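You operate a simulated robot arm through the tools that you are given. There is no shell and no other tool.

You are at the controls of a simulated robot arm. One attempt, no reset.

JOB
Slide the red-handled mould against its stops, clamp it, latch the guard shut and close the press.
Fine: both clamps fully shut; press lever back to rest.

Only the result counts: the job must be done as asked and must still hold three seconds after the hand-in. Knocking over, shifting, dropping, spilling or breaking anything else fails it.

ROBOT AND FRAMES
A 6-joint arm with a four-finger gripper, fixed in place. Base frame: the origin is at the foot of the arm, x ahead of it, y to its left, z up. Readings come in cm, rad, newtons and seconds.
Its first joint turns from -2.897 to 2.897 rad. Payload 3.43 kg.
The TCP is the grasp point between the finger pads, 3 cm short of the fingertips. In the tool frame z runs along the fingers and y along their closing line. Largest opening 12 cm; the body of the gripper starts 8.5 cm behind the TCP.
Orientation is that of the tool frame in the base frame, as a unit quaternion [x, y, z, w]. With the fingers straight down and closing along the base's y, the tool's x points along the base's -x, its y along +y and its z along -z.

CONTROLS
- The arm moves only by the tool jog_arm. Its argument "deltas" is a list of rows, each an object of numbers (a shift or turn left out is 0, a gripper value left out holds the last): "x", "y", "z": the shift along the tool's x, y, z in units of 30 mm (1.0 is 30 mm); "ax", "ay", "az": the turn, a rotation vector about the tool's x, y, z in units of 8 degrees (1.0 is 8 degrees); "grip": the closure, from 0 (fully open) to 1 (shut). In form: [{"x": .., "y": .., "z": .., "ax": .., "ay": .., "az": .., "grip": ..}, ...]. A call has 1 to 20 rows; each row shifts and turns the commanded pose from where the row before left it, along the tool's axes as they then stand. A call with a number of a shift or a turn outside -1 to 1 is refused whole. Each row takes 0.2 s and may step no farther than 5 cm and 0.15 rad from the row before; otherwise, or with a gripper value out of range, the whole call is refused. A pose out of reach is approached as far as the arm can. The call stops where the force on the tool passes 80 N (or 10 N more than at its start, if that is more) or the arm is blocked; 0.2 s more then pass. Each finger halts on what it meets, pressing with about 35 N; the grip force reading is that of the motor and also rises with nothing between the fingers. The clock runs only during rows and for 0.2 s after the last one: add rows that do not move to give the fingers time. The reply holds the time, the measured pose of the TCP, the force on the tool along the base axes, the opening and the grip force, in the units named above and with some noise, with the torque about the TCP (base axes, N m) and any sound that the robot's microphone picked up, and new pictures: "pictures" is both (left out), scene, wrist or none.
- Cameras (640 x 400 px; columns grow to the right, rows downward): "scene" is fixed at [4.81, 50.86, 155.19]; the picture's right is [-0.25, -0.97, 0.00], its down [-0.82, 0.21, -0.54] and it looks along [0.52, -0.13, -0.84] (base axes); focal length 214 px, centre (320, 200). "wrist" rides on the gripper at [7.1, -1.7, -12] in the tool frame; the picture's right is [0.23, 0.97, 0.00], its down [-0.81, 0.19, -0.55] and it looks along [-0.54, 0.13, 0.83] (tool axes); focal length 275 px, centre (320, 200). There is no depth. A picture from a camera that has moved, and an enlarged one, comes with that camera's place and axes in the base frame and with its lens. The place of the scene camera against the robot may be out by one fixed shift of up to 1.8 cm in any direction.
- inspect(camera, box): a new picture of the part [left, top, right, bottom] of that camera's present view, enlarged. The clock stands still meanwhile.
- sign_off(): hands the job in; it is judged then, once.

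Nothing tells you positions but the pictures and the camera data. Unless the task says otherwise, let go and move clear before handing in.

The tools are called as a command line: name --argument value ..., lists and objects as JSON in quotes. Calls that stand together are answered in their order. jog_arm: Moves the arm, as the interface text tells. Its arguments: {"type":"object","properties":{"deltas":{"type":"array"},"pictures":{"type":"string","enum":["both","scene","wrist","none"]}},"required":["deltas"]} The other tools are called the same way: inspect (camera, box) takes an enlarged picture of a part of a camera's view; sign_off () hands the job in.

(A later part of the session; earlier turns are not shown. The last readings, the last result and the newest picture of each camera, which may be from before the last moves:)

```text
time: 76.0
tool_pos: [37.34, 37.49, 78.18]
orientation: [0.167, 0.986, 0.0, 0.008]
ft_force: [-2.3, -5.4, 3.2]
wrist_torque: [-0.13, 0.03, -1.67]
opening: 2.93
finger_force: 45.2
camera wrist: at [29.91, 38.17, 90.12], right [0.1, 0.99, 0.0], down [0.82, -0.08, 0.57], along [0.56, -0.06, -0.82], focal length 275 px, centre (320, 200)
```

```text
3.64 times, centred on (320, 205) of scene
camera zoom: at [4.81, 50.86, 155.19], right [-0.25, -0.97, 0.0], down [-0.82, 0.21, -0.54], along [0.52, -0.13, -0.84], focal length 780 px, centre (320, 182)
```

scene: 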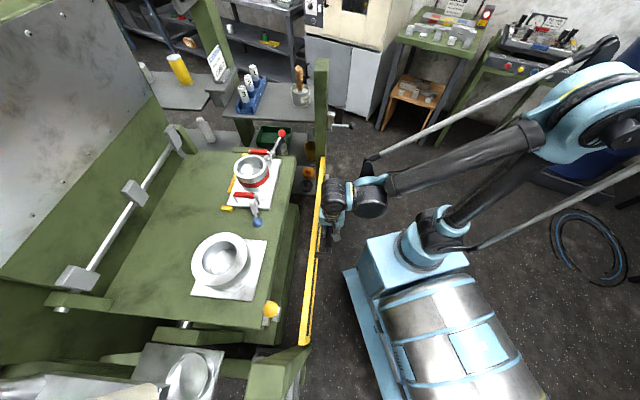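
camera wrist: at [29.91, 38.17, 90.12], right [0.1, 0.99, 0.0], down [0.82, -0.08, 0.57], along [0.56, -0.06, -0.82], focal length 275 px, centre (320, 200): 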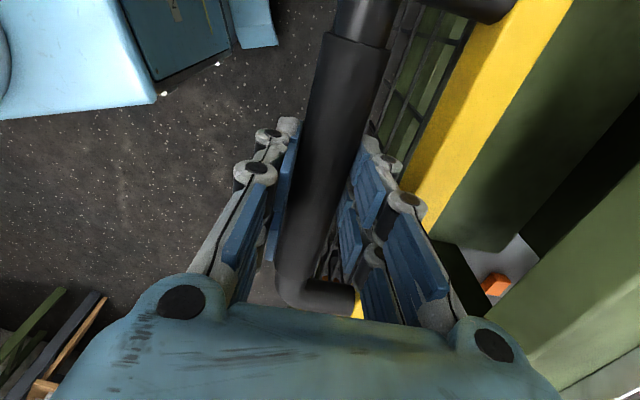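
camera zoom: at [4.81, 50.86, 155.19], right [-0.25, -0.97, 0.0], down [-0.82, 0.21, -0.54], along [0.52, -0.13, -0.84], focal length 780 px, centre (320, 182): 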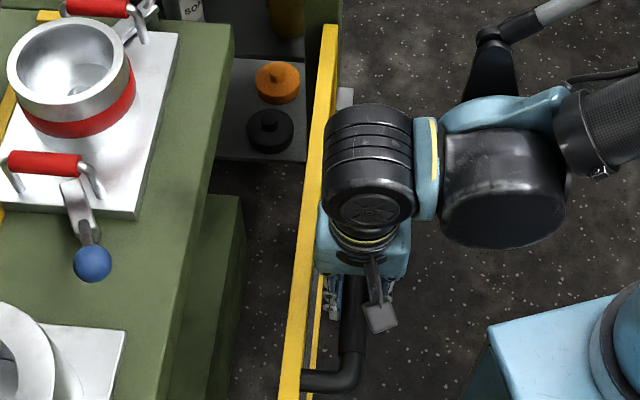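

The handle is gripped, with a small twist torque suggesting it is about 1° off my yaw. I'm correcting slightly and starting to lift slowly.

jog_arm --deltas '[{"az": 0.12}, {"z": -0.25}, {"z": -0.35}, {"z": -0.4}]'

inspect --camera "scene" --box '[270, 130, 370, 240]'

```text
time: 77.0
tool_pos: [37.49, 37.42, 81.22]
orientation: [0.175, 0.985, 0.0, 0.008]
ft_force: [8.5, -17.1, -5.7]
wrist_torque: [-0.2, 0.02, 0.71]
opening: 2.93
finger_force: 45.2
camera wrist: at [29.91, 38.29, 93.12], right [0.12, 0.99, 0.0], down [0.82, -0.1, 0.57], along [0.56, -0.07, -0.82], focal length 275 px, centre (320, 200)
```

scene: 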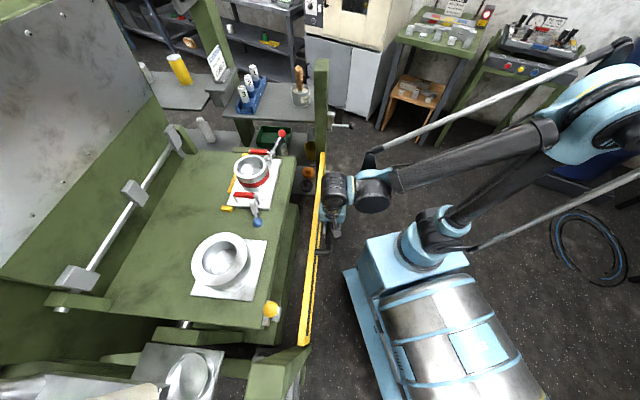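
wrist: 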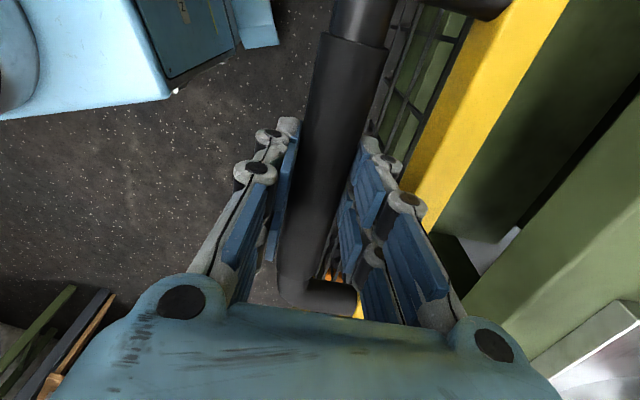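

```text
3.64 times, centred on (320, 185) of scene
camera zoom: at [4.81, 50.86, 155.19], right [-0.25, -0.97, 0.0], down [-0.82, 0.21, -0.54], along [0.52, -0.13, -0.84], focal length 780 px, centre (320, 254)
```

zoom: 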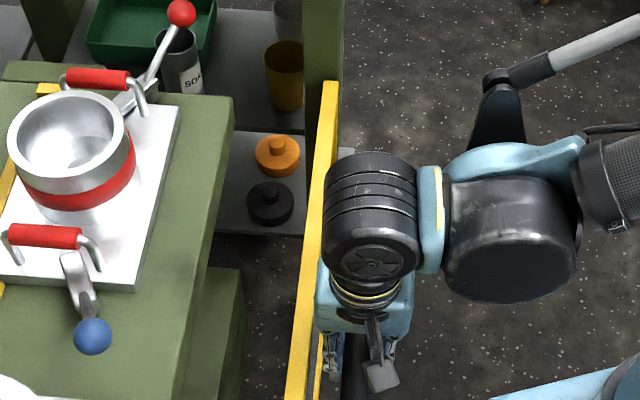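

The guard is rising with the handle and the load is light. I'm continuing upward with small corrections for drift.

jog_arm --deltas '[{"x": -0.03, "y": -0.03, "z": -0.4}, {"x": -0.015, "y": -0.01, "z": -0.6}, {"x": -0.012, "z": -0.6}, {"x": -0.012, "z": -0.6}]' --pictures "none"

inspect --camera "scene" --box '[270, 130, 370, 240]'

```text
time: 78.0
tool_pos: [37.55, 37.48, 87.87]
orientation: [0.173, 0.985, 0.001, 0.007]
ft_force: [-10.6, 24.6, 0.7]
wrist_torque: [0.56, 0.42, 0.57]
opening: 2.87
finger_force: 45.1
```

```text
3.64 times, centred on (320, 185) of scene
camera zoom: at [4.81, 50.86, 155.19], right [-0.25, -0.97, 0.0], down [-0.82, 0.21, -0.54], along [0.52, -0.13, -0.84], focal length 780 px, centre (320, 254)
```

zoom: 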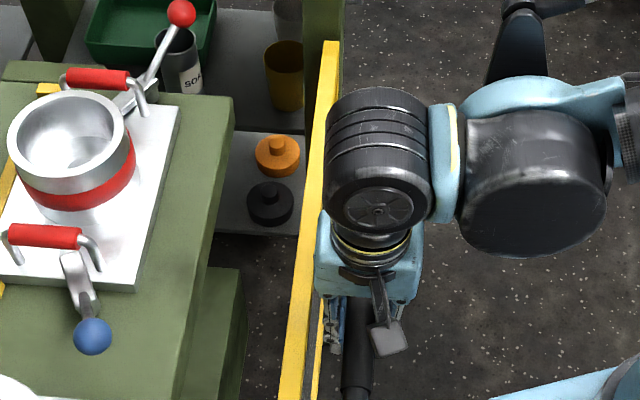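

Sideways force has flipped sign, so I slightly over-corrected. I'm trimming and continuing upward.

jog_arm --deltas '[{"x": 0.015, "y": 0.022, "z": -0.3}, {"x": -0.011, "z": -0.6}, {"x": -0.011, "z": -0.6}, {"x": -0.011, "z": -0.6}, {"x": -0.011, "z": -0.6}]' --pictures "none"

inspect --camera "scene" --box '[270, 100, 370, 240]'

```text
time: 79.2
tool_pos: [37.53, 37.53, 95.84]
orientation: [0.175, 0.985, 0.0, 0.009]
ft_force: [7.6, 25.8, -0.1]
wrist_torque: [0.42, -0.02, 0.65]
opening: 2.88
finger_force: 44.9
```

```text
2.86 times, centred on (320, 170) of scene
camera zoom: at [4.81, 50.86, 155.19], right [-0.25, -0.97, 0.0], down [-0.82, 0.21, -0.54], along [0.52, -0.13, -0.84], focal length 613 px, centre (320, 286)
```

zoom: 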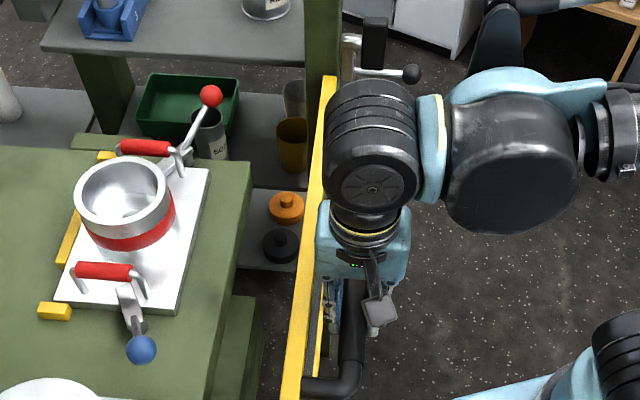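

The guard is rising smoothly, about 18 cm so far. I'm trimming sideways and continuing.

jog_arm --deltas '[{"y": 0.03, "z": -0.3}, {"x": -0.011, "y": 0.004, "z": -0.6}, {"x": -0.011, "y": 0.004, "z": -0.6}, {"x": -0.011, "y": 0.004, "z": -0.6}, {"x": -0.011, "y": 0.004, "z": -0.6}]' --pictures "none"

inspect --camera "scene" --box '[270, 60, 370, 220]'

```text
time: 80.4
tool_pos: [37.5, 37.51, 103.92]
orientation: [0.174, 0.985, 0.0, 0.008]
ft_force: [6.9, 13.7, -2.0]
wrist_torque: [-0.22, -1.16, 0.5]
opening: 2.88
finger_force: 44.9
```

```text
2.50 times, centred on (320, 140) of scene
camera zoom: at [4.81, 50.86, 155.19], right [-0.25, -0.97, 0.0], down [-0.82, 0.21, -0.54], along [0.52, -0.13, -0.84], focal length 536 px, centre (320, 350)
```

zoom: 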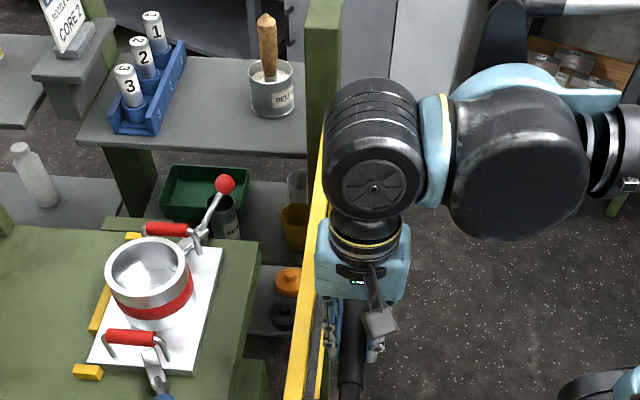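

About 26 cm up now. I'm continuing and watching for the top stop.

jog_arm --deltas '[{"x": -0.005, "y": 0.012, "z": -0.5}, {"x": -0.01, "y": 0.003, "z": -0.5}, {"x": -0.01, "y": 0.003, "z": -0.5}, {"x": -0.01, "y": 0.003, "z": -0.5}, {"x": -0.01, "y": 0.003, "z": -0.3}]'

inspect --camera "scene" --box '[270, 60, 370, 220]'

```text
time: 81.6
tool_pos: [37.48, 37.45, 110.84]
orientation: [0.175, 0.985, 0.0, 0.008]
ft_force: [-6.1, -17.8, -4.7]
wrist_torque: [-0.47, 0.41, 0.58]
opening: 2.92
finger_force: 44.9
camera wrist: at [29.94, 38.29, 122.77], right [0.12, 0.99, 0.0], down [0.82, -0.1, 0.57], along [0.56, -0.07, -0.82], focal length 275 px, centre (320, 200)
```

scene: 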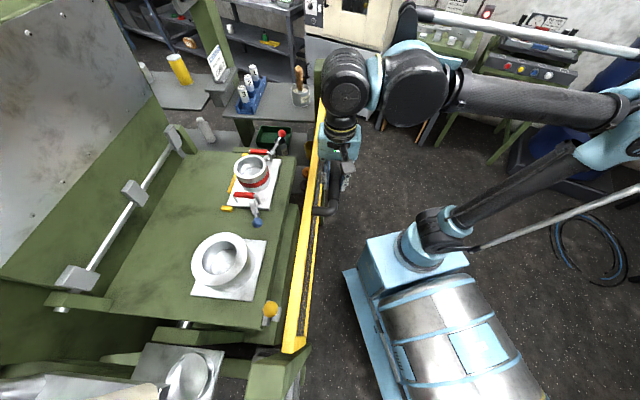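
wrist: 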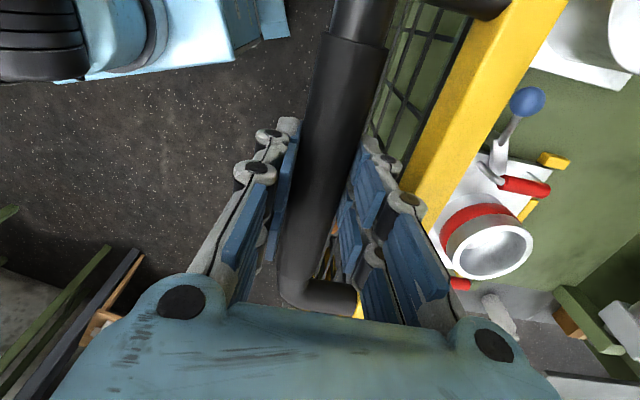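

```text
2.50 times, centred on (320, 140) of scene
camera zoom: at [4.81, 50.86, 155.19], right [-0.25, -0.97, 0.0], down [-0.82, 0.21, -0.54], along [0.52, -0.13, -0.84], focal length 536 px, centre (320, 350)
```

zoom: 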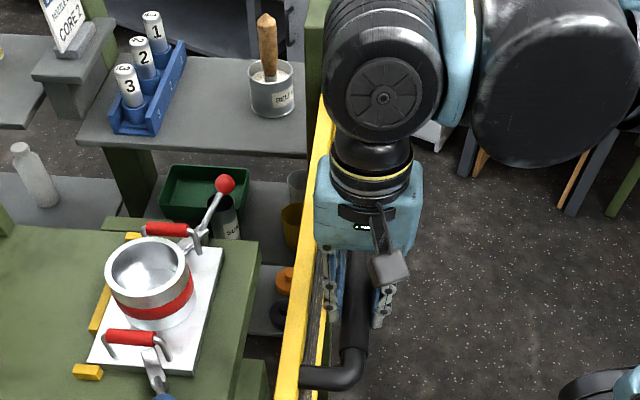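

About 33 cm up, with still only light load. I'm continuing in smaller steps.

jog_arm --deltas '[{"x": -0.005, "y": -0.015, "z": -0.3}, {"x": -0.006, "z": -0.3}, {"x": -0.006, "z": -0.3}]' --pictures "none"

inspect --camera "scene" --box '[270, 60, 370, 220]'

```text
time: 82.4
tool_pos: [37.42, 37.49, 113.56]
orientation: [0.174, 0.985, 0.0, 0.009]
ft_force: [-14.2, -16.0, -4.3]
wrist_torque: [-0.3, 0.03, 0.58]
opening: 2.87
finger_force: 44.7
```

```text
2.50 times, centred on (320, 140) of scene
camera zoom: at [4.81, 50.86, 155.19], right [-0.25, -0.97, 0.0], down [-0.82, 0.21, -0.54], along [0.52, -0.13, -0.84], focal length 536 px, centre (320, 350)
```

zoom: 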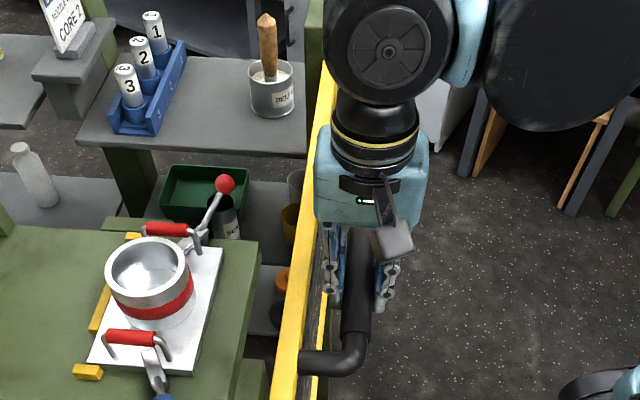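

jog_arm --deltas '[{"x": 0.005, "y": -0.01, "z": -0.25}, {"x": -0.004, "z": -0.25}]' --pictures "none"

```text
time: 83.0
tool_pos: [37.57, 37.48, 115.0]
orientation: [0.175, 0.985, 0.001, 0.008]
ft_force: [-2.5, -10.0, -5.8]
wrist_torque: [0.27, 0.96, 0.65]
opening: 2.88
finger_force: 45.1
```

The guard has risen about 37 cm without reaching a hard stop yet. I'm continuing in small steps.

jog_arm --deltas '[{"x": -0.003, "y": -0.005, "z": -0.2}, {"x": -0.003, "z": -0.2}]' --pictures "none"

inspect --camera "scene" --box '[280, 40, 370, 160]'

inspect --camera "wrist" --box '[200, 150, 440, 310]'

```text
time: 83.6
tool_pos: [37.43, 37.49, 116.12]
orientation: [0.175, 0.985, 0.0, 0.008]
ft_force: [-4.8, -12.6, -20.8]
wrist_torque: [-0.32, -1.05, 0.56]
opening: 2.91
finger_force: 45.3
```

```text
3.33 times, centred on (325, 100) of scene
camera zoom: at [4.81, 50.86, 155.19], right [-0.25, -0.97, 0.0], down [-0.82, 0.21, -0.54], along [0.52, -0.13, -0.84], focal length 715 px, centre (303, 533)
```

zoom: 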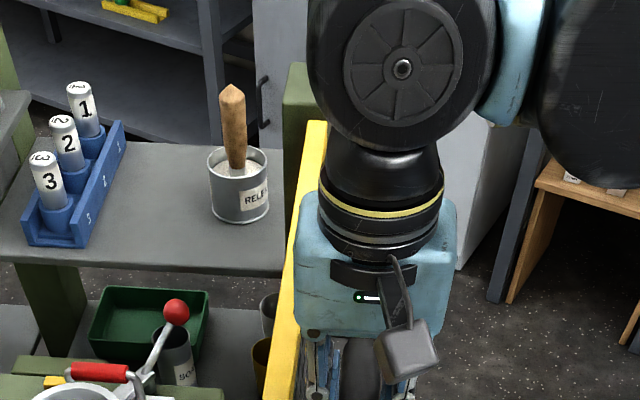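

```text
2.50 times, centred on (320, 230) of wrist
camera zoom: at [29.93, 38.28, 128.13], right [0.12, 0.99, 0.0], down [0.82, -0.1, 0.57], along [0.56, -0.07, -0.82], focal length 688 px, centre (320, 125)
```

zoom: 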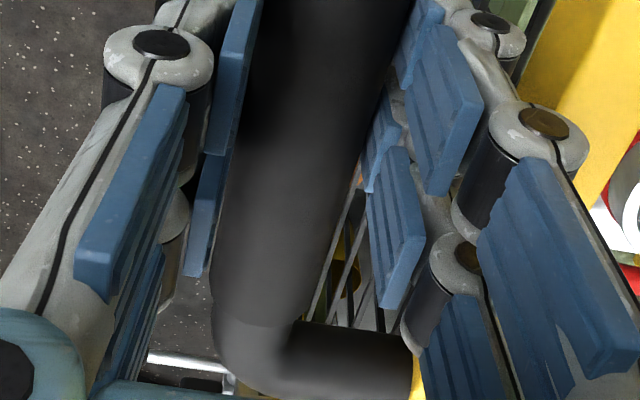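

The upward force has jumped to about 21 N, so the guard is at its top stop. I'm opening the fingers just enough to see whether it stays up by itself.

jog_arm --deltas '[{"grip": 0.7}, {"grip": 0.7}, {"grip": 0.7}]'

```text
time: 84.4
tool_pos: [37.53, 37.52, 116.29]
orientation: [0.175, 0.985, 0.0, 0.008]
ft_force: [0.9, -0.2, -0.7]
wrist_torque: [-0.02, -0.01, 0.01]
opening: 3.61
finger_force: 0.1
camera wrist: at [29.93, 38.33, 128.19], right [0.12, 0.99, 0.0], down [0.82, -0.1, 0.57], along [0.56, -0.07, -0.82], focal length 275 px, centre (320, 200)
```

scene: 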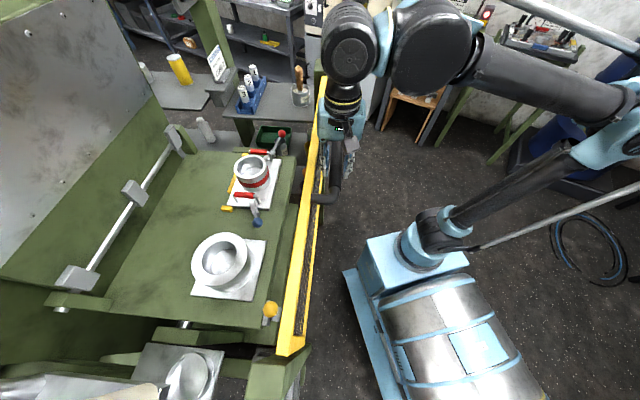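
wrist: 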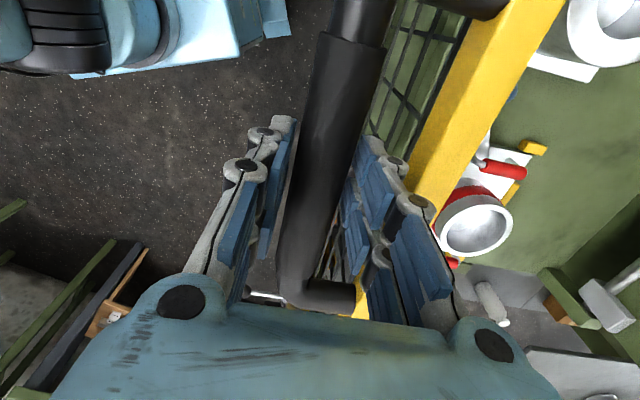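

The guard stays up by itself. I'm opening, rising clear of the handle and going back to view the latch.

jog_arm --deltas '[{"grip": 0.45}, {"z": -0.9, "grip": 0.45}, {"z": -0.9}, {"z": -0.9}, {"x": -0.867, "y": -0.747}, {"x": -0.867, "y": -0.747}, {"x": -0.867, "y": -0.747}, {"x": -0.867, "y": -0.747}, {"x": -0.867, "y": -0.747}, {"x": -0.867, "y": -0.747}, {"x": -0.867, "y": -0.747}, {"x": -0.867, "y": -0.747}, {"x": -0.867, "y": -0.747}, {"x": -0.867, "y": -0.747}, {"x": -0.867, "y": -0.747}, {"x": -0.867, "y": -0.747}]' --pictures "scene"

jog_arm --deltas '[{"az": -0.936, "z": 0.4}, {"az": -0.936, "z": 0.4}, {"az": -0.936, "z": 0.4}, {"az": -0.936, "z": 0.4}, {"az": -0.936, "z": 0.3}, {"az": -0.936}, {"az": -0.936}, {"ay": -1}, {"ay": -1}]'

inspect --camera "wrist" --box '[220, 120, 460, 320]'

```text
time: 87.8
tool_pos: [57.27, 1.64, 124.76]
orientation: [0.175, 0.985, -0.001, 0.009]
ft_force: [-0.2, 0.0, -0.1]
wrist_torque: [-0.02, 0.01, -0.01]
opening: 6.58
finger_force: 0.0
```

scene: 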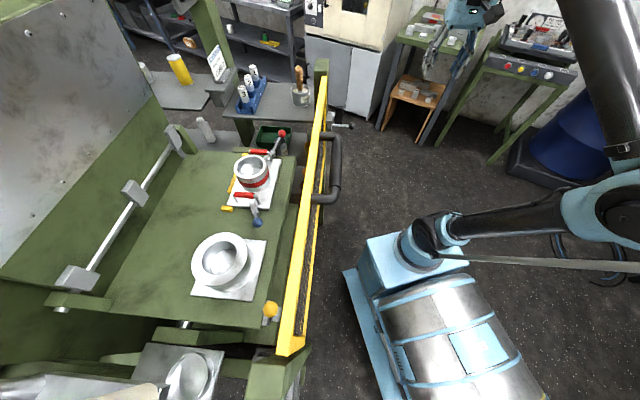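

```text
time: 89.8
tool_pos: [57.6, 1.61, 118.99]
orientation: [-0.276, 0.95, 0.036, 0.142]
ft_force: [0.7, -1.3, -0.9]
wrist_torque: [0.02, 0.02, 0.0]
opening: 6.6
finger_force: 0.1
camera wrist: at [49.59, -5.38, 128.53], right [-0.71, 0.7, -0.08], down [0.41, 0.5, 0.76], along [0.57, 0.51, -0.64], focal length 275 px, centre (320, 200)
```

scene: 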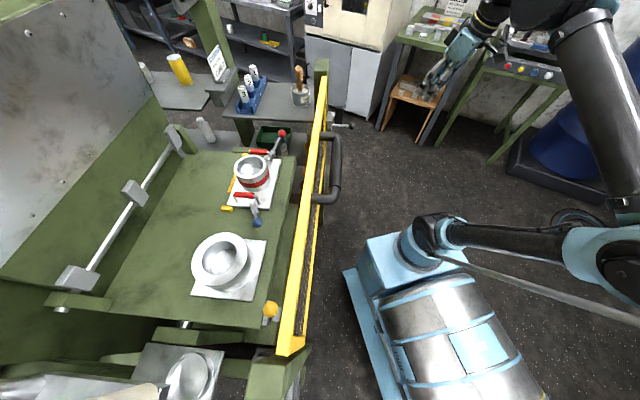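
wrist: 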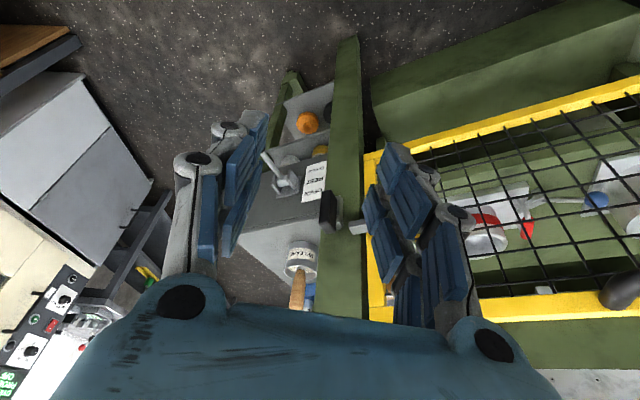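

```text
2.00 times, centred on (340, 220) of wrist
camera zoom: at [49.59, -5.38, 128.53], right [-0.71, 0.7, -0.08], down [0.41, 0.5, 0.76], along [0.57, 0.51, -0.64], focal length 551 px, centre (280, 160)
```

zoom: 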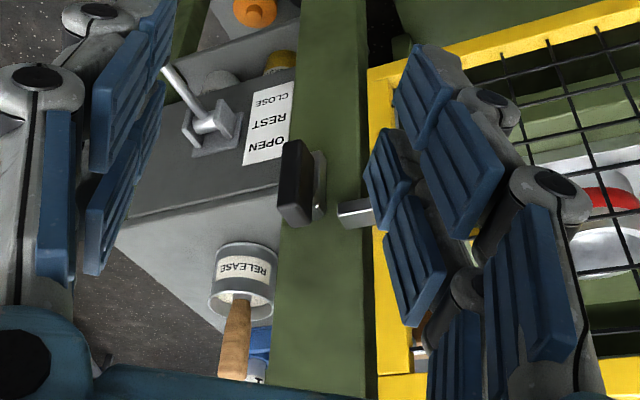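

The guard's silver tab now sits right beside the latch's black knob. I'm moving closer with open fingers to see how the latch turns.

jog_arm --deltas '[{"x": -0.56, "y": 0.34, "z": 0.9, "grip": 0}, {"x": -0.56, "y": 0.34, "z": 0.9}, {"x": -0.56, "y": 0.34, "z": 0.9}]' --pictures "wrist"

inspect --camera "wrist" --box '[280, 160, 420, 300]'

inspect --camera "scene" --box '[300, 60, 370, 150]'

```text
time: 90.6
tool_pos: [61.84, 7.89, 112.6]
orientation: [-0.276, 0.95, 0.035, 0.142]
ft_force: [-0.5, -0.7, 0.3]
wrist_torque: [-0.01, 0.01, 0.04]
opening: 12.01
finger_force: 0.0
camera wrist: at [53.91, 0.9, 122.12], right [-0.71, 0.7, -0.08], down [0.42, 0.5, 0.76], along [0.57, 0.51, -0.65], focal length 275 px, centre (320, 200)
```

wrist: 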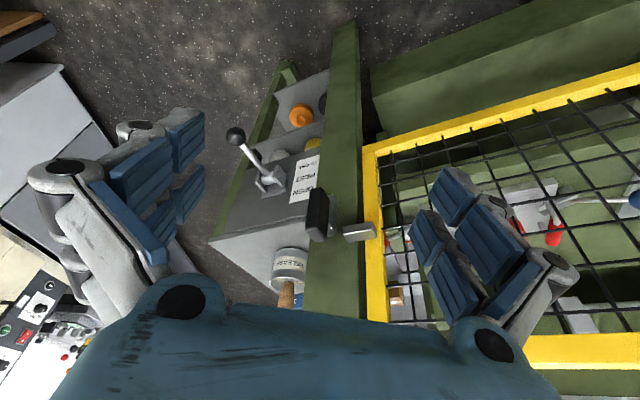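

```text
2.86 times, centred on (350, 230) of wrist
camera zoom: at [53.91, 0.9, 122.12], right [-0.71, 0.7, -0.08], down [0.42, 0.5, 0.76], along [0.57, 0.51, -0.65], focal length 786 px, centre (234, 114)
```

zoom: 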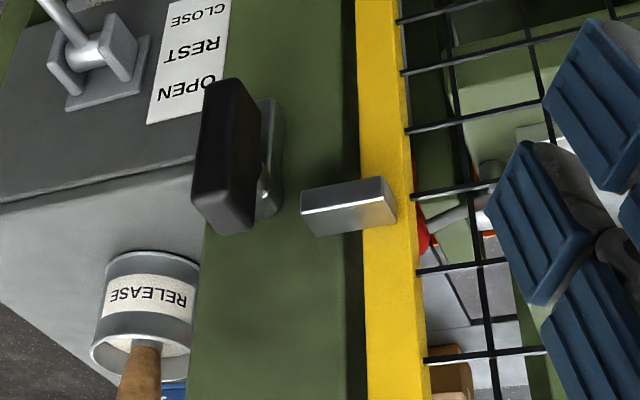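

```text
4.44 times, centred on (335, 105) of scene
camera zoom: at [4.81, 50.86, 155.19], right [-0.25, -0.97, 0.0], down [-0.82, 0.21, -0.54], along [0.52, -0.13, -0.84], focal length 953 px, centre (253, 622)
```

zoom: 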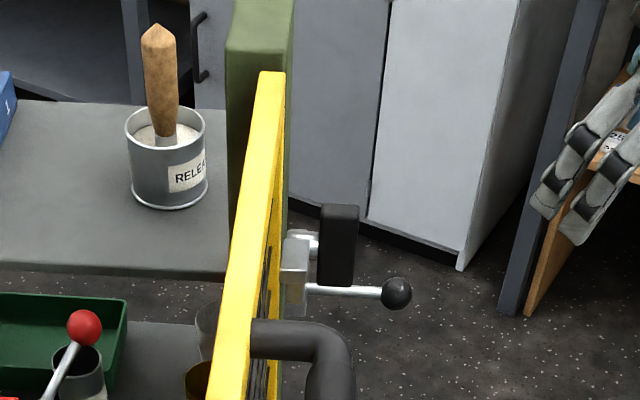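

The latch's silver bar hangs down from a pivot in line with the black knob, and the guard's tab is beside the pivot. To judge heights I need a flatter view, so I'm tilting the tool and moving in front of the latch.

jog_arm --deltas '[{"ay": 1}, {"ay": 1}, {"az": -0.925}, {"az": -0.925}, {"az": -0.925}, {"az": -0.925}, {"ay": -1}, {"ay": -1}, {"ay": -1}, {"ay": -1}, {"ay": -1}]' --pictures "none"

jog_arm --deltas '[{"x": 0.27, "y": -0.765, "z": 0.795}, {"x": 0.27, "y": -0.765, "z": 0.795}, {"x": 0.27, "y": -0.765, "z": 0.795}, {"x": 0.27, "y": -0.765, "z": 0.795}]'

inspect --camera "wrist" --box '[220, 100, 420, 270]'

```text
time: 93.0
tool_pos: [61.77, 7.92, 112.72]
orientation: [-0.486, 0.803, 0.171, 0.299]
ft_force: [0.3, 0.6, 0.0]
wrist_torque: [-0.01, -0.04, -0.01]
opening: 12.02
finger_force: 0.0
```

```text
time: 94.0
tool_pos: [71.78, 6.99, 103.42]
orientation: [-0.485, 0.804, 0.171, 0.299]
ft_force: [-0.2, -0.1, -0.1]
wrist_torque: [-0.01, -0.03, -0.06]
opening: 11.98
finger_force: 0.0
camera wrist: at [66.88, -5.6, 108.02], right [-0.94, 0.3, -0.16], down [-0.06, 0.33, 0.94], along [0.34, 0.9, -0.29], focal length 275 px, centre (320, 200)
```

scene: 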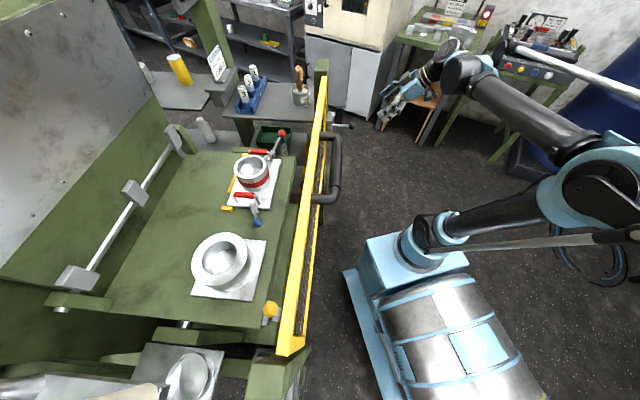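
wrist: 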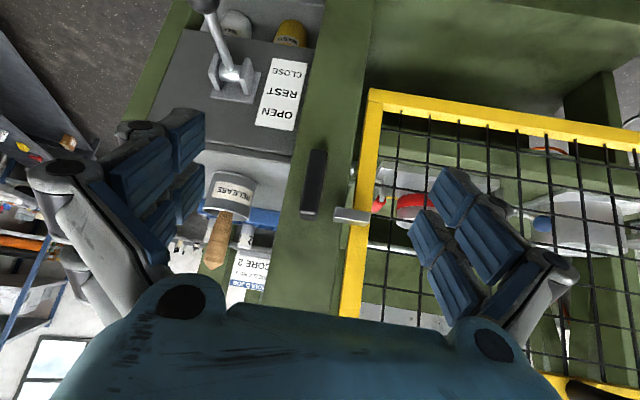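

```text
2.35 times, centred on (320, 185) of wrist
camera zoom: at [66.88, -5.6, 108.02], right [-0.94, 0.3, -0.16], down [-0.06, 0.33, 0.94], along [0.34, 0.9, -0.29], focal length 648 px, centre (320, 235)
```

zoom: 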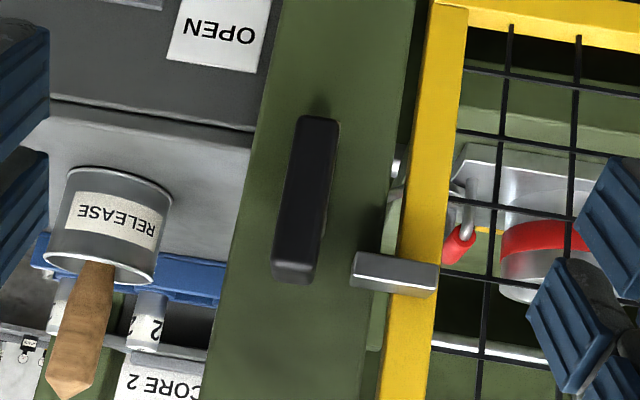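

In the flatter view the tab sits just above the level where the latch bar would lie when turned. So turning the knob's upper end toward the far side swings the bar under the tab. I'm closing the fingers and approaching the knob's near-side face.

jog_arm --deltas '[{"x": -0.54, "y": 0.264, "z": 0.51, "grip": 1}, {"x": -0.54, "y": 0.264, "z": 0.51}, {"x": -0.54, "y": 0.264, "z": 0.51}, {"x": -0.54, "y": 0.264, "z": 0.51}]'

inspect --camera "wrist" --box '[220, 80, 420, 270]'

inspect --camera "scene" --box '[290, 60, 390, 160]'

```text
time: 95.0
tool_pos: [73.04, 16.38, 103.15]
orientation: [-0.485, 0.804, 0.17, 0.298]
ft_force: [-0.1, -0.2, 0.4]
wrist_torque: [0.02, 0.01, -0.01]
opening: 0.0
finger_force: 33.0
camera wrist: at [68.2, 3.73, 107.74], right [-0.94, 0.3, -0.16], down [-0.06, 0.33, 0.94], along [0.34, 0.9, -0.29], focal length 275 px, centre (320, 200)
```

scene: 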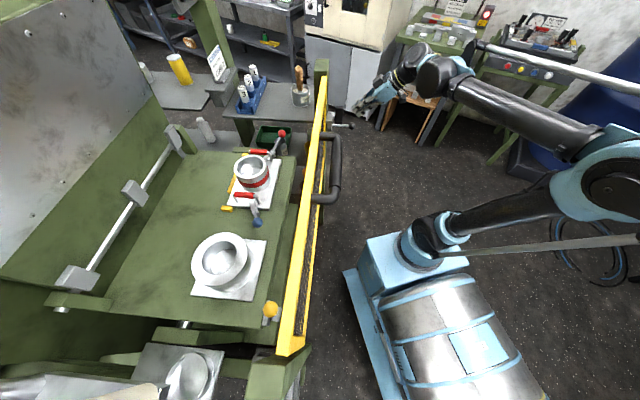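
wrist: 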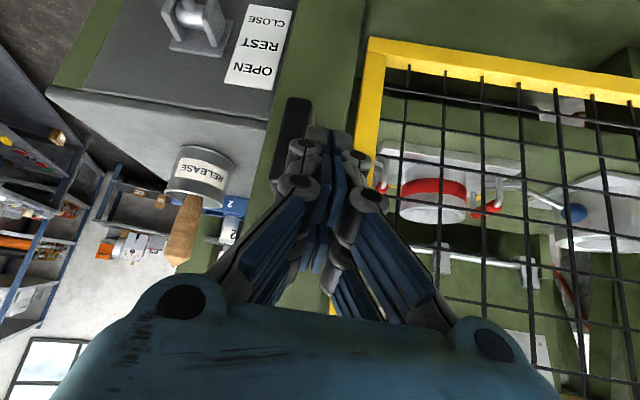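

```text
2.11 times, centred on (320, 175) of wrist
camera zoom: at [68.2, 3.73, 107.74], right [-0.94, 0.3, -0.16], down [-0.06, 0.33, 0.94], along [0.34, 0.9, -0.29], focal length 580 px, centre (320, 253)
```

zoom: 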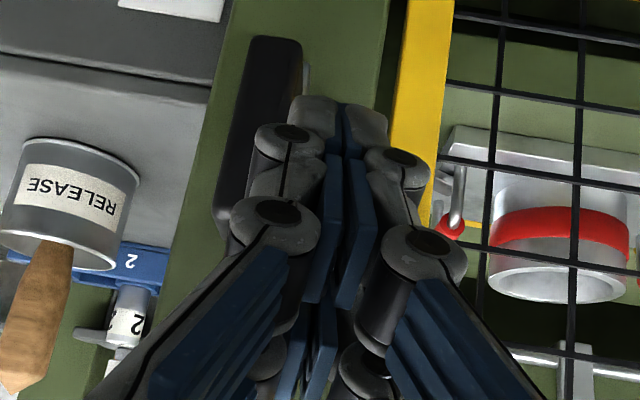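

```text
4.00 times, centred on (340, 110) of scene
camera zoom: at [4.81, 50.86, 155.19], right [-0.25, -0.97, 0.0], down [-0.82, 0.21, -0.54], along [0.52, -0.13, -0.84], focal length 858 px, centre (240, 560)
```

zoom: 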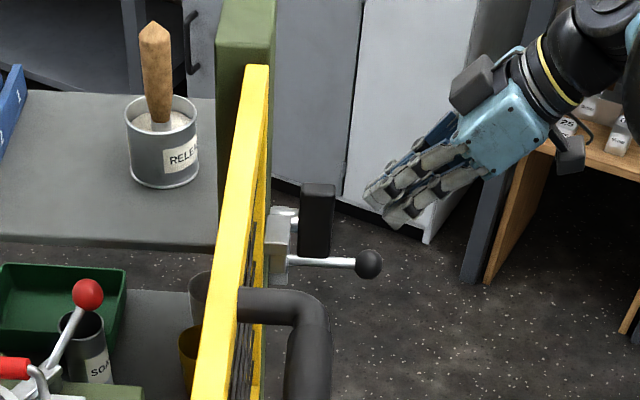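

The fingertips are nearly beside the knob. I'm moving in the last few centimetres.

jog_arm --deltas '[{"x": -0.5, "y": 0.25, "z": 0.54}, {"x": -0.5, "y": 0.25, "z": 0.54}]'

inspect --camera "wrist" --box '[220, 60, 420, 250]'

inspect --camera "scene" --box '[290, 60, 390, 160]'

```text
time: 95.6
tool_pos: [73.91, 20.71, 102.43]
orientation: [-0.486, 0.804, 0.171, 0.298]
ft_force: [0.3, -0.6, -0.5]
wrist_torque: [0.02, 0.02, 0.0]
opening: 0.0
finger_force: 33.9
camera wrist: at [69.04, 8.16, 106.99], right [-0.94, 0.3, -0.16], down [-0.06, 0.33, 0.94], along [0.34, 0.9, -0.29], focal length 275 px, centre (320, 200)
```

scene: 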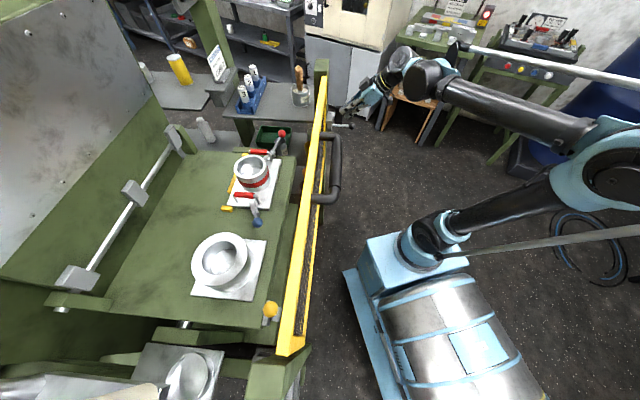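
wrist: 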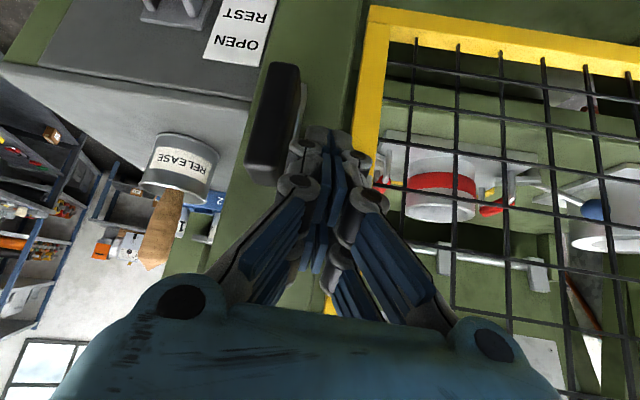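

```text
2.11 times, centred on (320, 155) of wrist
camera zoom: at [69.04, 8.16, 106.99], right [-0.94, 0.3, -0.16], down [-0.06, 0.33, 0.94], along [0.34, 0.9, -0.29], focal length 580 px, centre (320, 295)
```

zoom: 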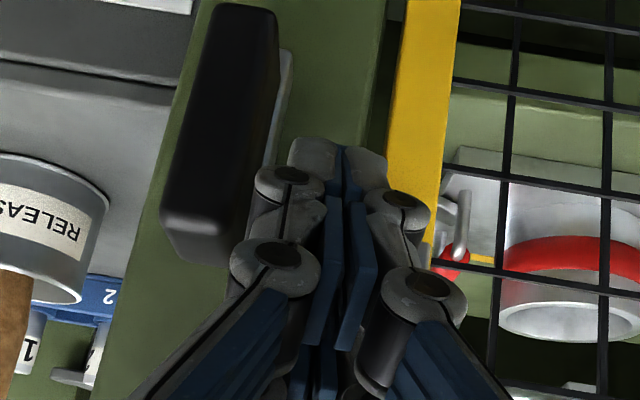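

```text
4.00 times, centred on (340, 110) of scene
camera zoom: at [4.81, 50.86, 155.19], right [-0.25, -0.97, 0.0], down [-0.82, 0.21, -0.54], along [0.52, -0.13, -0.84], focal length 858 px, centre (240, 560)
```

zoom: 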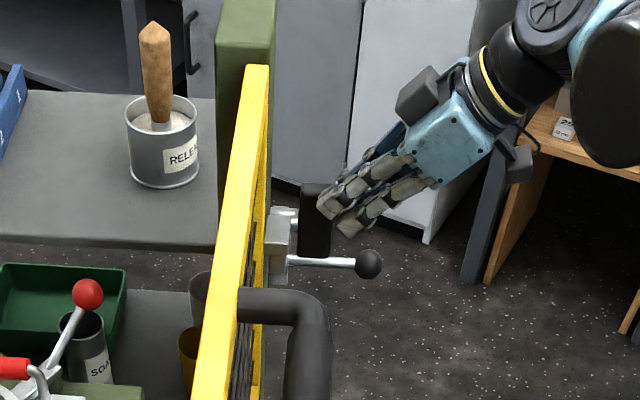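

The tips are next to the knob, about 2 cm above its pivot. I'm pushing its upper end toward the far side.

jog_arm --deltas '[{"y": -0.25}, {"y": -0.25}, {"y": -0.25}]'

inspect --camera "wrist" --box '[220, 60, 420, 250]'

inspect --camera "scene" --box '[290, 60, 390, 160]'

```text
time: 96.4
tool_pos: [76.03, 19.66, 102.36]
orientation: [-0.486, 0.804, 0.17, 0.297]
ft_force: [0.5, -0.8, -0.6]
wrist_torque: [-0.01, -0.01, 0.01]
opening: 0.0
finger_force: 33.6
camera wrist: at [71.09, 7.06, 106.97], right [-0.94, 0.3, -0.16], down [-0.06, 0.33, 0.94], along [0.34, 0.9, -0.29], focal length 275 px, centre (320, 200)
```

scene: 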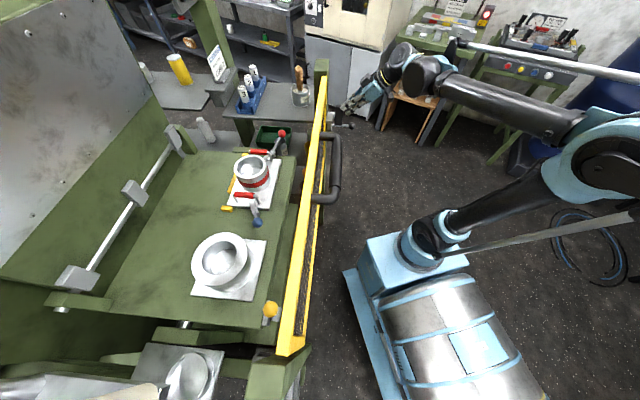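
wrist: 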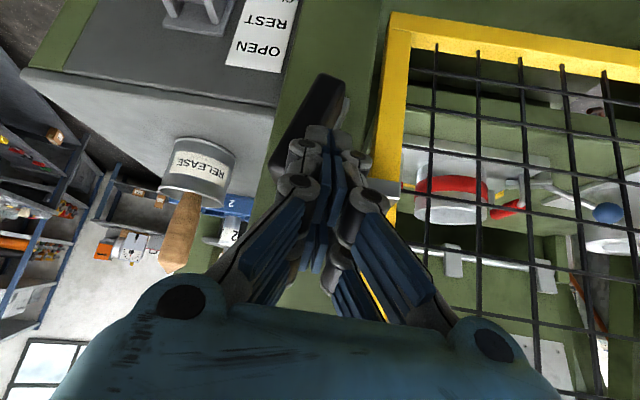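

```text
2.11 times, centred on (320, 155) of wrist
camera zoom: at [71.09, 7.06, 106.97], right [-0.94, 0.3, -0.16], down [-0.06, 0.33, 0.94], along [0.34, 0.9, -0.29], focal length 580 px, centre (320, 295)
```

zoom: 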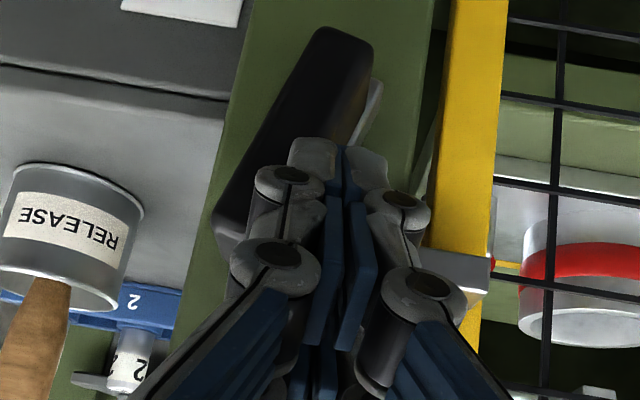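

```text
4.00 times, centred on (340, 110) of scene
camera zoom: at [4.81, 50.86, 155.19], right [-0.25, -0.97, 0.0], down [-0.82, 0.21, -0.54], along [0.52, -0.13, -0.84], focal length 858 px, centre (240, 560)
```

zoom: 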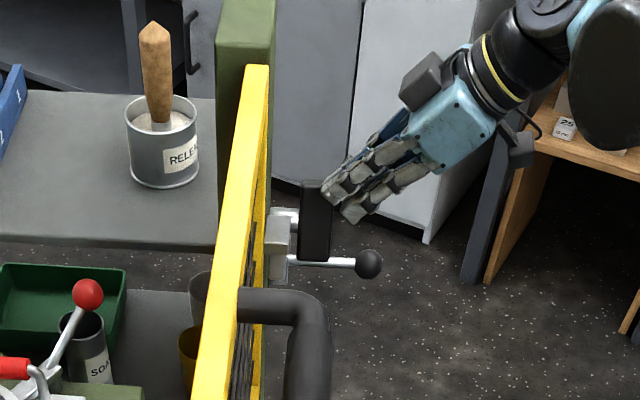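

The knob is turning the right way with very little force. I'm continuing.

jog_arm --deltas '[{"y": -0.25}, {"y": -0.2}]' --pictures "wrist"

inspect --camera "wrist" --box '[220, 60, 420, 250]'

```text
time: 97.0
tool_pos: [77.19, 18.89, 102.38]
orientation: [-0.486, 0.803, 0.171, 0.298]
ft_force: [0.3, 0.5, -0.4]
wrist_torque: [-0.01, 0.01, -0.02]
opening: 0.0
finger_force: 33.1
camera wrist: at [72.33, 6.41, 106.91], right [-0.94, 0.3, -0.16], down [-0.06, 0.33, 0.94], along [0.34, 0.9, -0.29], focal length 275 px, centre (320, 200)
```

wrist: 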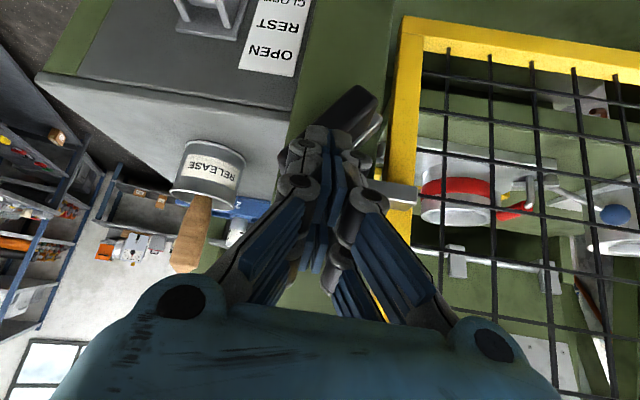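

```text
2.11 times, centred on (320, 155) of wrist
camera zoom: at [72.33, 6.41, 106.91], right [-0.94, 0.3, -0.16], down [-0.06, 0.33, 0.94], along [0.34, 0.9, -0.29], focal length 580 px, centre (320, 295)
```

zoom: 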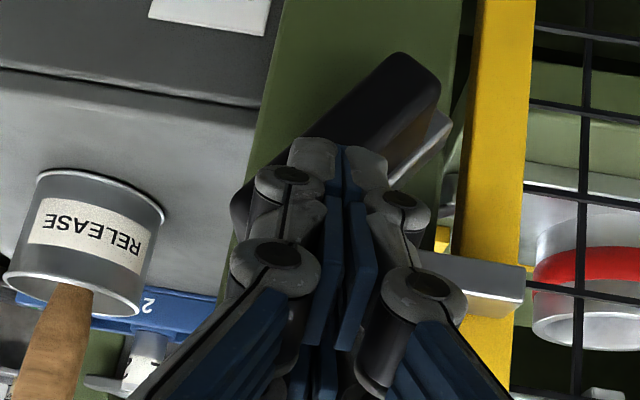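

The knob is now about 40–45° round and the bar is swinging under the tab. I'm continuing, with some downward motion.

jog_arm --deltas '[{"y": -0.2}, {"x": 0.03, "y": -0.15, "z": 0.04}, {"x": 0.05, "y": -0.1, "z": 0.06}]' --pictures "wrist"

inspect --camera "wrist" --box '[220, 60, 420, 250]'

```text
time: 97.8
tool_pos: [78.37, 18.24, 101.98]
orientation: [-0.485, 0.804, 0.17, 0.3]
ft_force: [-0.8, 0.2, -0.2]
wrist_torque: [0.05, -0.01, 0.03]
opening: 0.02
finger_force: 33.9
camera wrist: at [73.54, 5.79, 106.63], right [-0.94, 0.3, -0.16], down [-0.06, 0.33, 0.94], along [0.34, 0.9, -0.29], focal length 275 px, centre (320, 200)
```

wrist: 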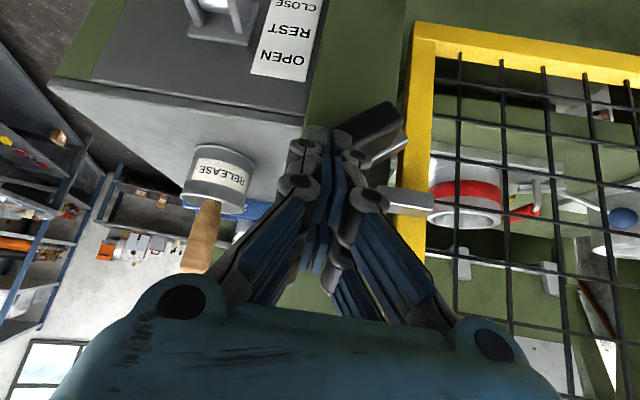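

```text
2.11 times, centred on (320, 155) of wrist
camera zoom: at [73.54, 5.79, 106.63], right [-0.94, 0.3, -0.16], down [-0.06, 0.33, 0.94], along [0.34, 0.9, -0.29], focal length 580 px, centre (320, 295)
```

zoom: 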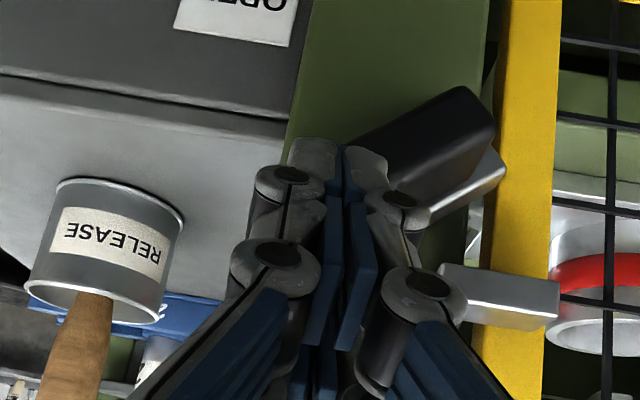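

It is now about 60° round. I'm moving in slightly over the knob and pressing down and across.

jog_arm --deltas '[{"x": -0.2, "y": 0.04, "z": 0.17}, {"x": 0.08, "y": -0.16, "z": 0.1}, {"x": 0.11, "y": -0.13, "z": 0.13}]' --pictures "wrist"

inspect --camera "wrist" --box '[220, 60, 420, 250]'

```text
time: 98.6
tool_pos: [79.41, 18.83, 101.06]
orientation: [-0.486, 0.804, 0.171, 0.298]
ft_force: [-0.9, -0.5, 1.1]
wrist_torque: [0.0, -0.02, 0.02]
opening: 0.01
finger_force: 33.5
camera wrist: at [74.61, 6.21, 105.73], right [-0.94, 0.3, -0.16], down [-0.06, 0.33, 0.94], along [0.34, 0.9, -0.29], focal length 275 px, centre (320, 200)
```

wrist: 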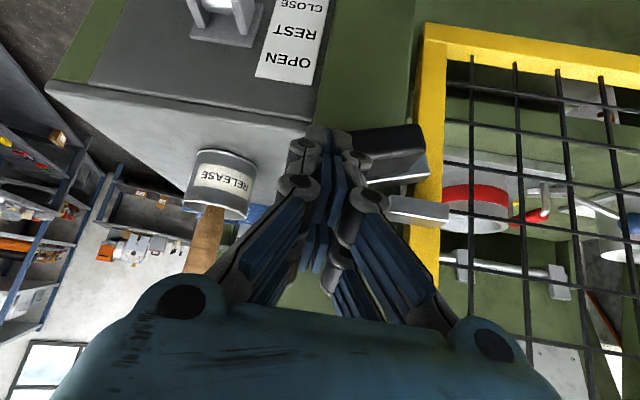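

```text
2.11 times, centred on (320, 155) of wrist
camera zoom: at [74.61, 6.21, 105.73], right [-0.94, 0.3, -0.16], down [-0.06, 0.33, 0.94], along [0.34, 0.9, -0.29], focal length 580 px, centre (320, 295)
```

zoom: 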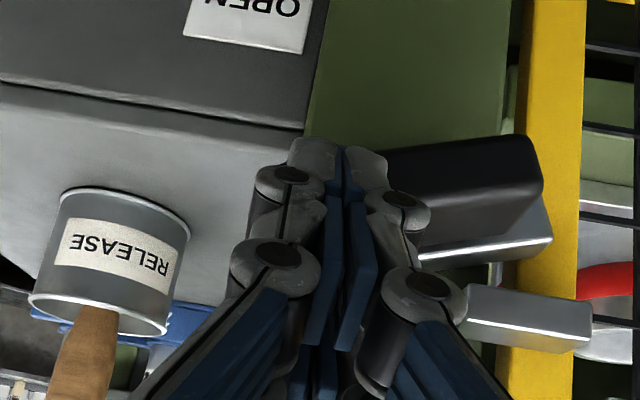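

The bar is nearly horizontal beneath the tab. I'm pressing the knob down to its stop.

jog_arm --deltas '[{"x": 0.086, "y": -0.05, "z": 0.102}, {"x": 0.086, "y": -0.05, "z": 0.102}]' --pictures "wrist"

inspect --camera "wrist" --box '[220, 60, 420, 250]'

```text
time: 99.2
tool_pos: [79.63, 18.59, 100.32]
orientation: [-0.485, 0.804, 0.17, 0.299]
ft_force: [0.1, 1.0, 0.5]
wrist_torque: [-0.02, 0.01, 0.0]
opening: 0.01
finger_force: 33.6
camera wrist: at [74.87, 6.02, 104.89], right [-0.94, 0.3, -0.16], down [-0.06, 0.33, 0.94], along [0.34, 0.9, -0.29], focal length 275 px, centre (320, 200)
```

wrist: 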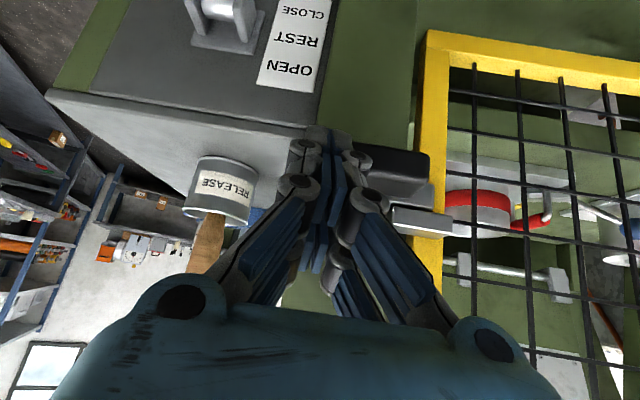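

```text
2.11 times, centred on (320, 155) of wrist
camera zoom: at [74.87, 6.02, 104.89], right [-0.94, 0.3, -0.16], down [-0.06, 0.33, 0.94], along [0.34, 0.9, -0.29], focal length 580 px, centre (320, 295)
```

zoom: 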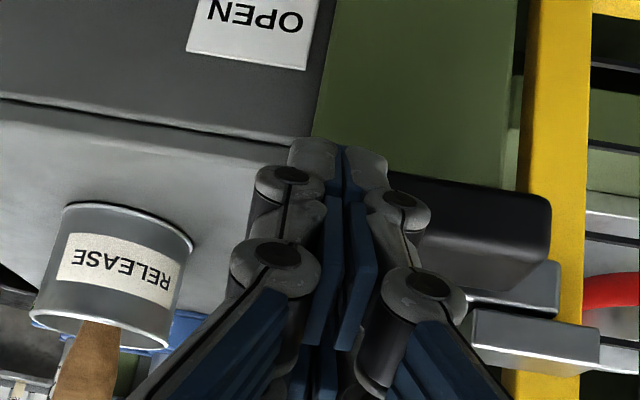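

The bar is now directly under the tab. I'm pressing slightly more to confirm it is at its stop.

jog_arm --deltas '[{"x": 0.07, "z": 0.085}, {"x": 0.07, "z": 0.085}]' --pictures "wrist"

inspect --camera "wrist" --box '[220, 60, 420, 250]'

```text
time: 99.8
tool_pos: [79.71, 18.56, 100.06]
orientation: [-0.484, 0.803, 0.172, 0.301]
ft_force: [3.4, -11.4, 56.3]
wrist_torque: [0.87, -0.55, 0.13]
opening: 0.6
finger_force: 33.8
camera wrist: at [74.82, 6.03, 104.52], right [-0.94, 0.3, -0.17], down [-0.06, 0.33, 0.94], along [0.34, 0.9, -0.29], focal length 275 px, centre (320, 200)
```

wrist: 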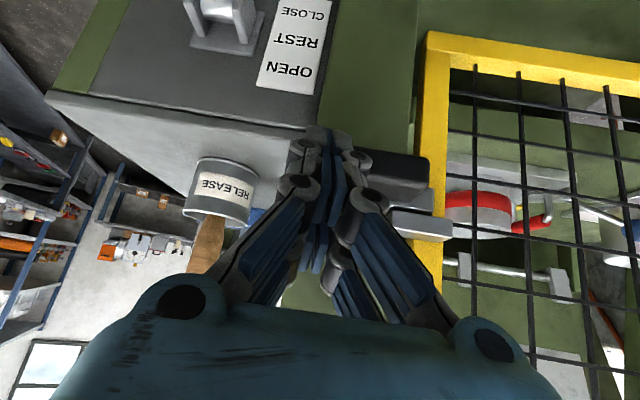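

```text
2.11 times, centred on (320, 155) of wrist
camera zoom: at [74.82, 6.03, 104.52], right [-0.94, 0.3, -0.17], down [-0.06, 0.33, 0.94], along [0.34, 0.9, -0.29], focal length 580 px, centre (320, 295)
```

zoom: 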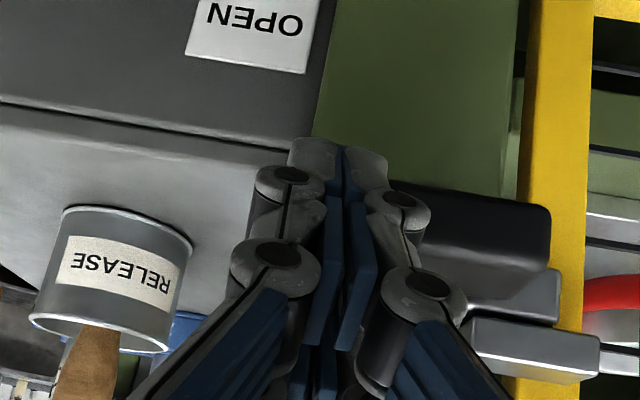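

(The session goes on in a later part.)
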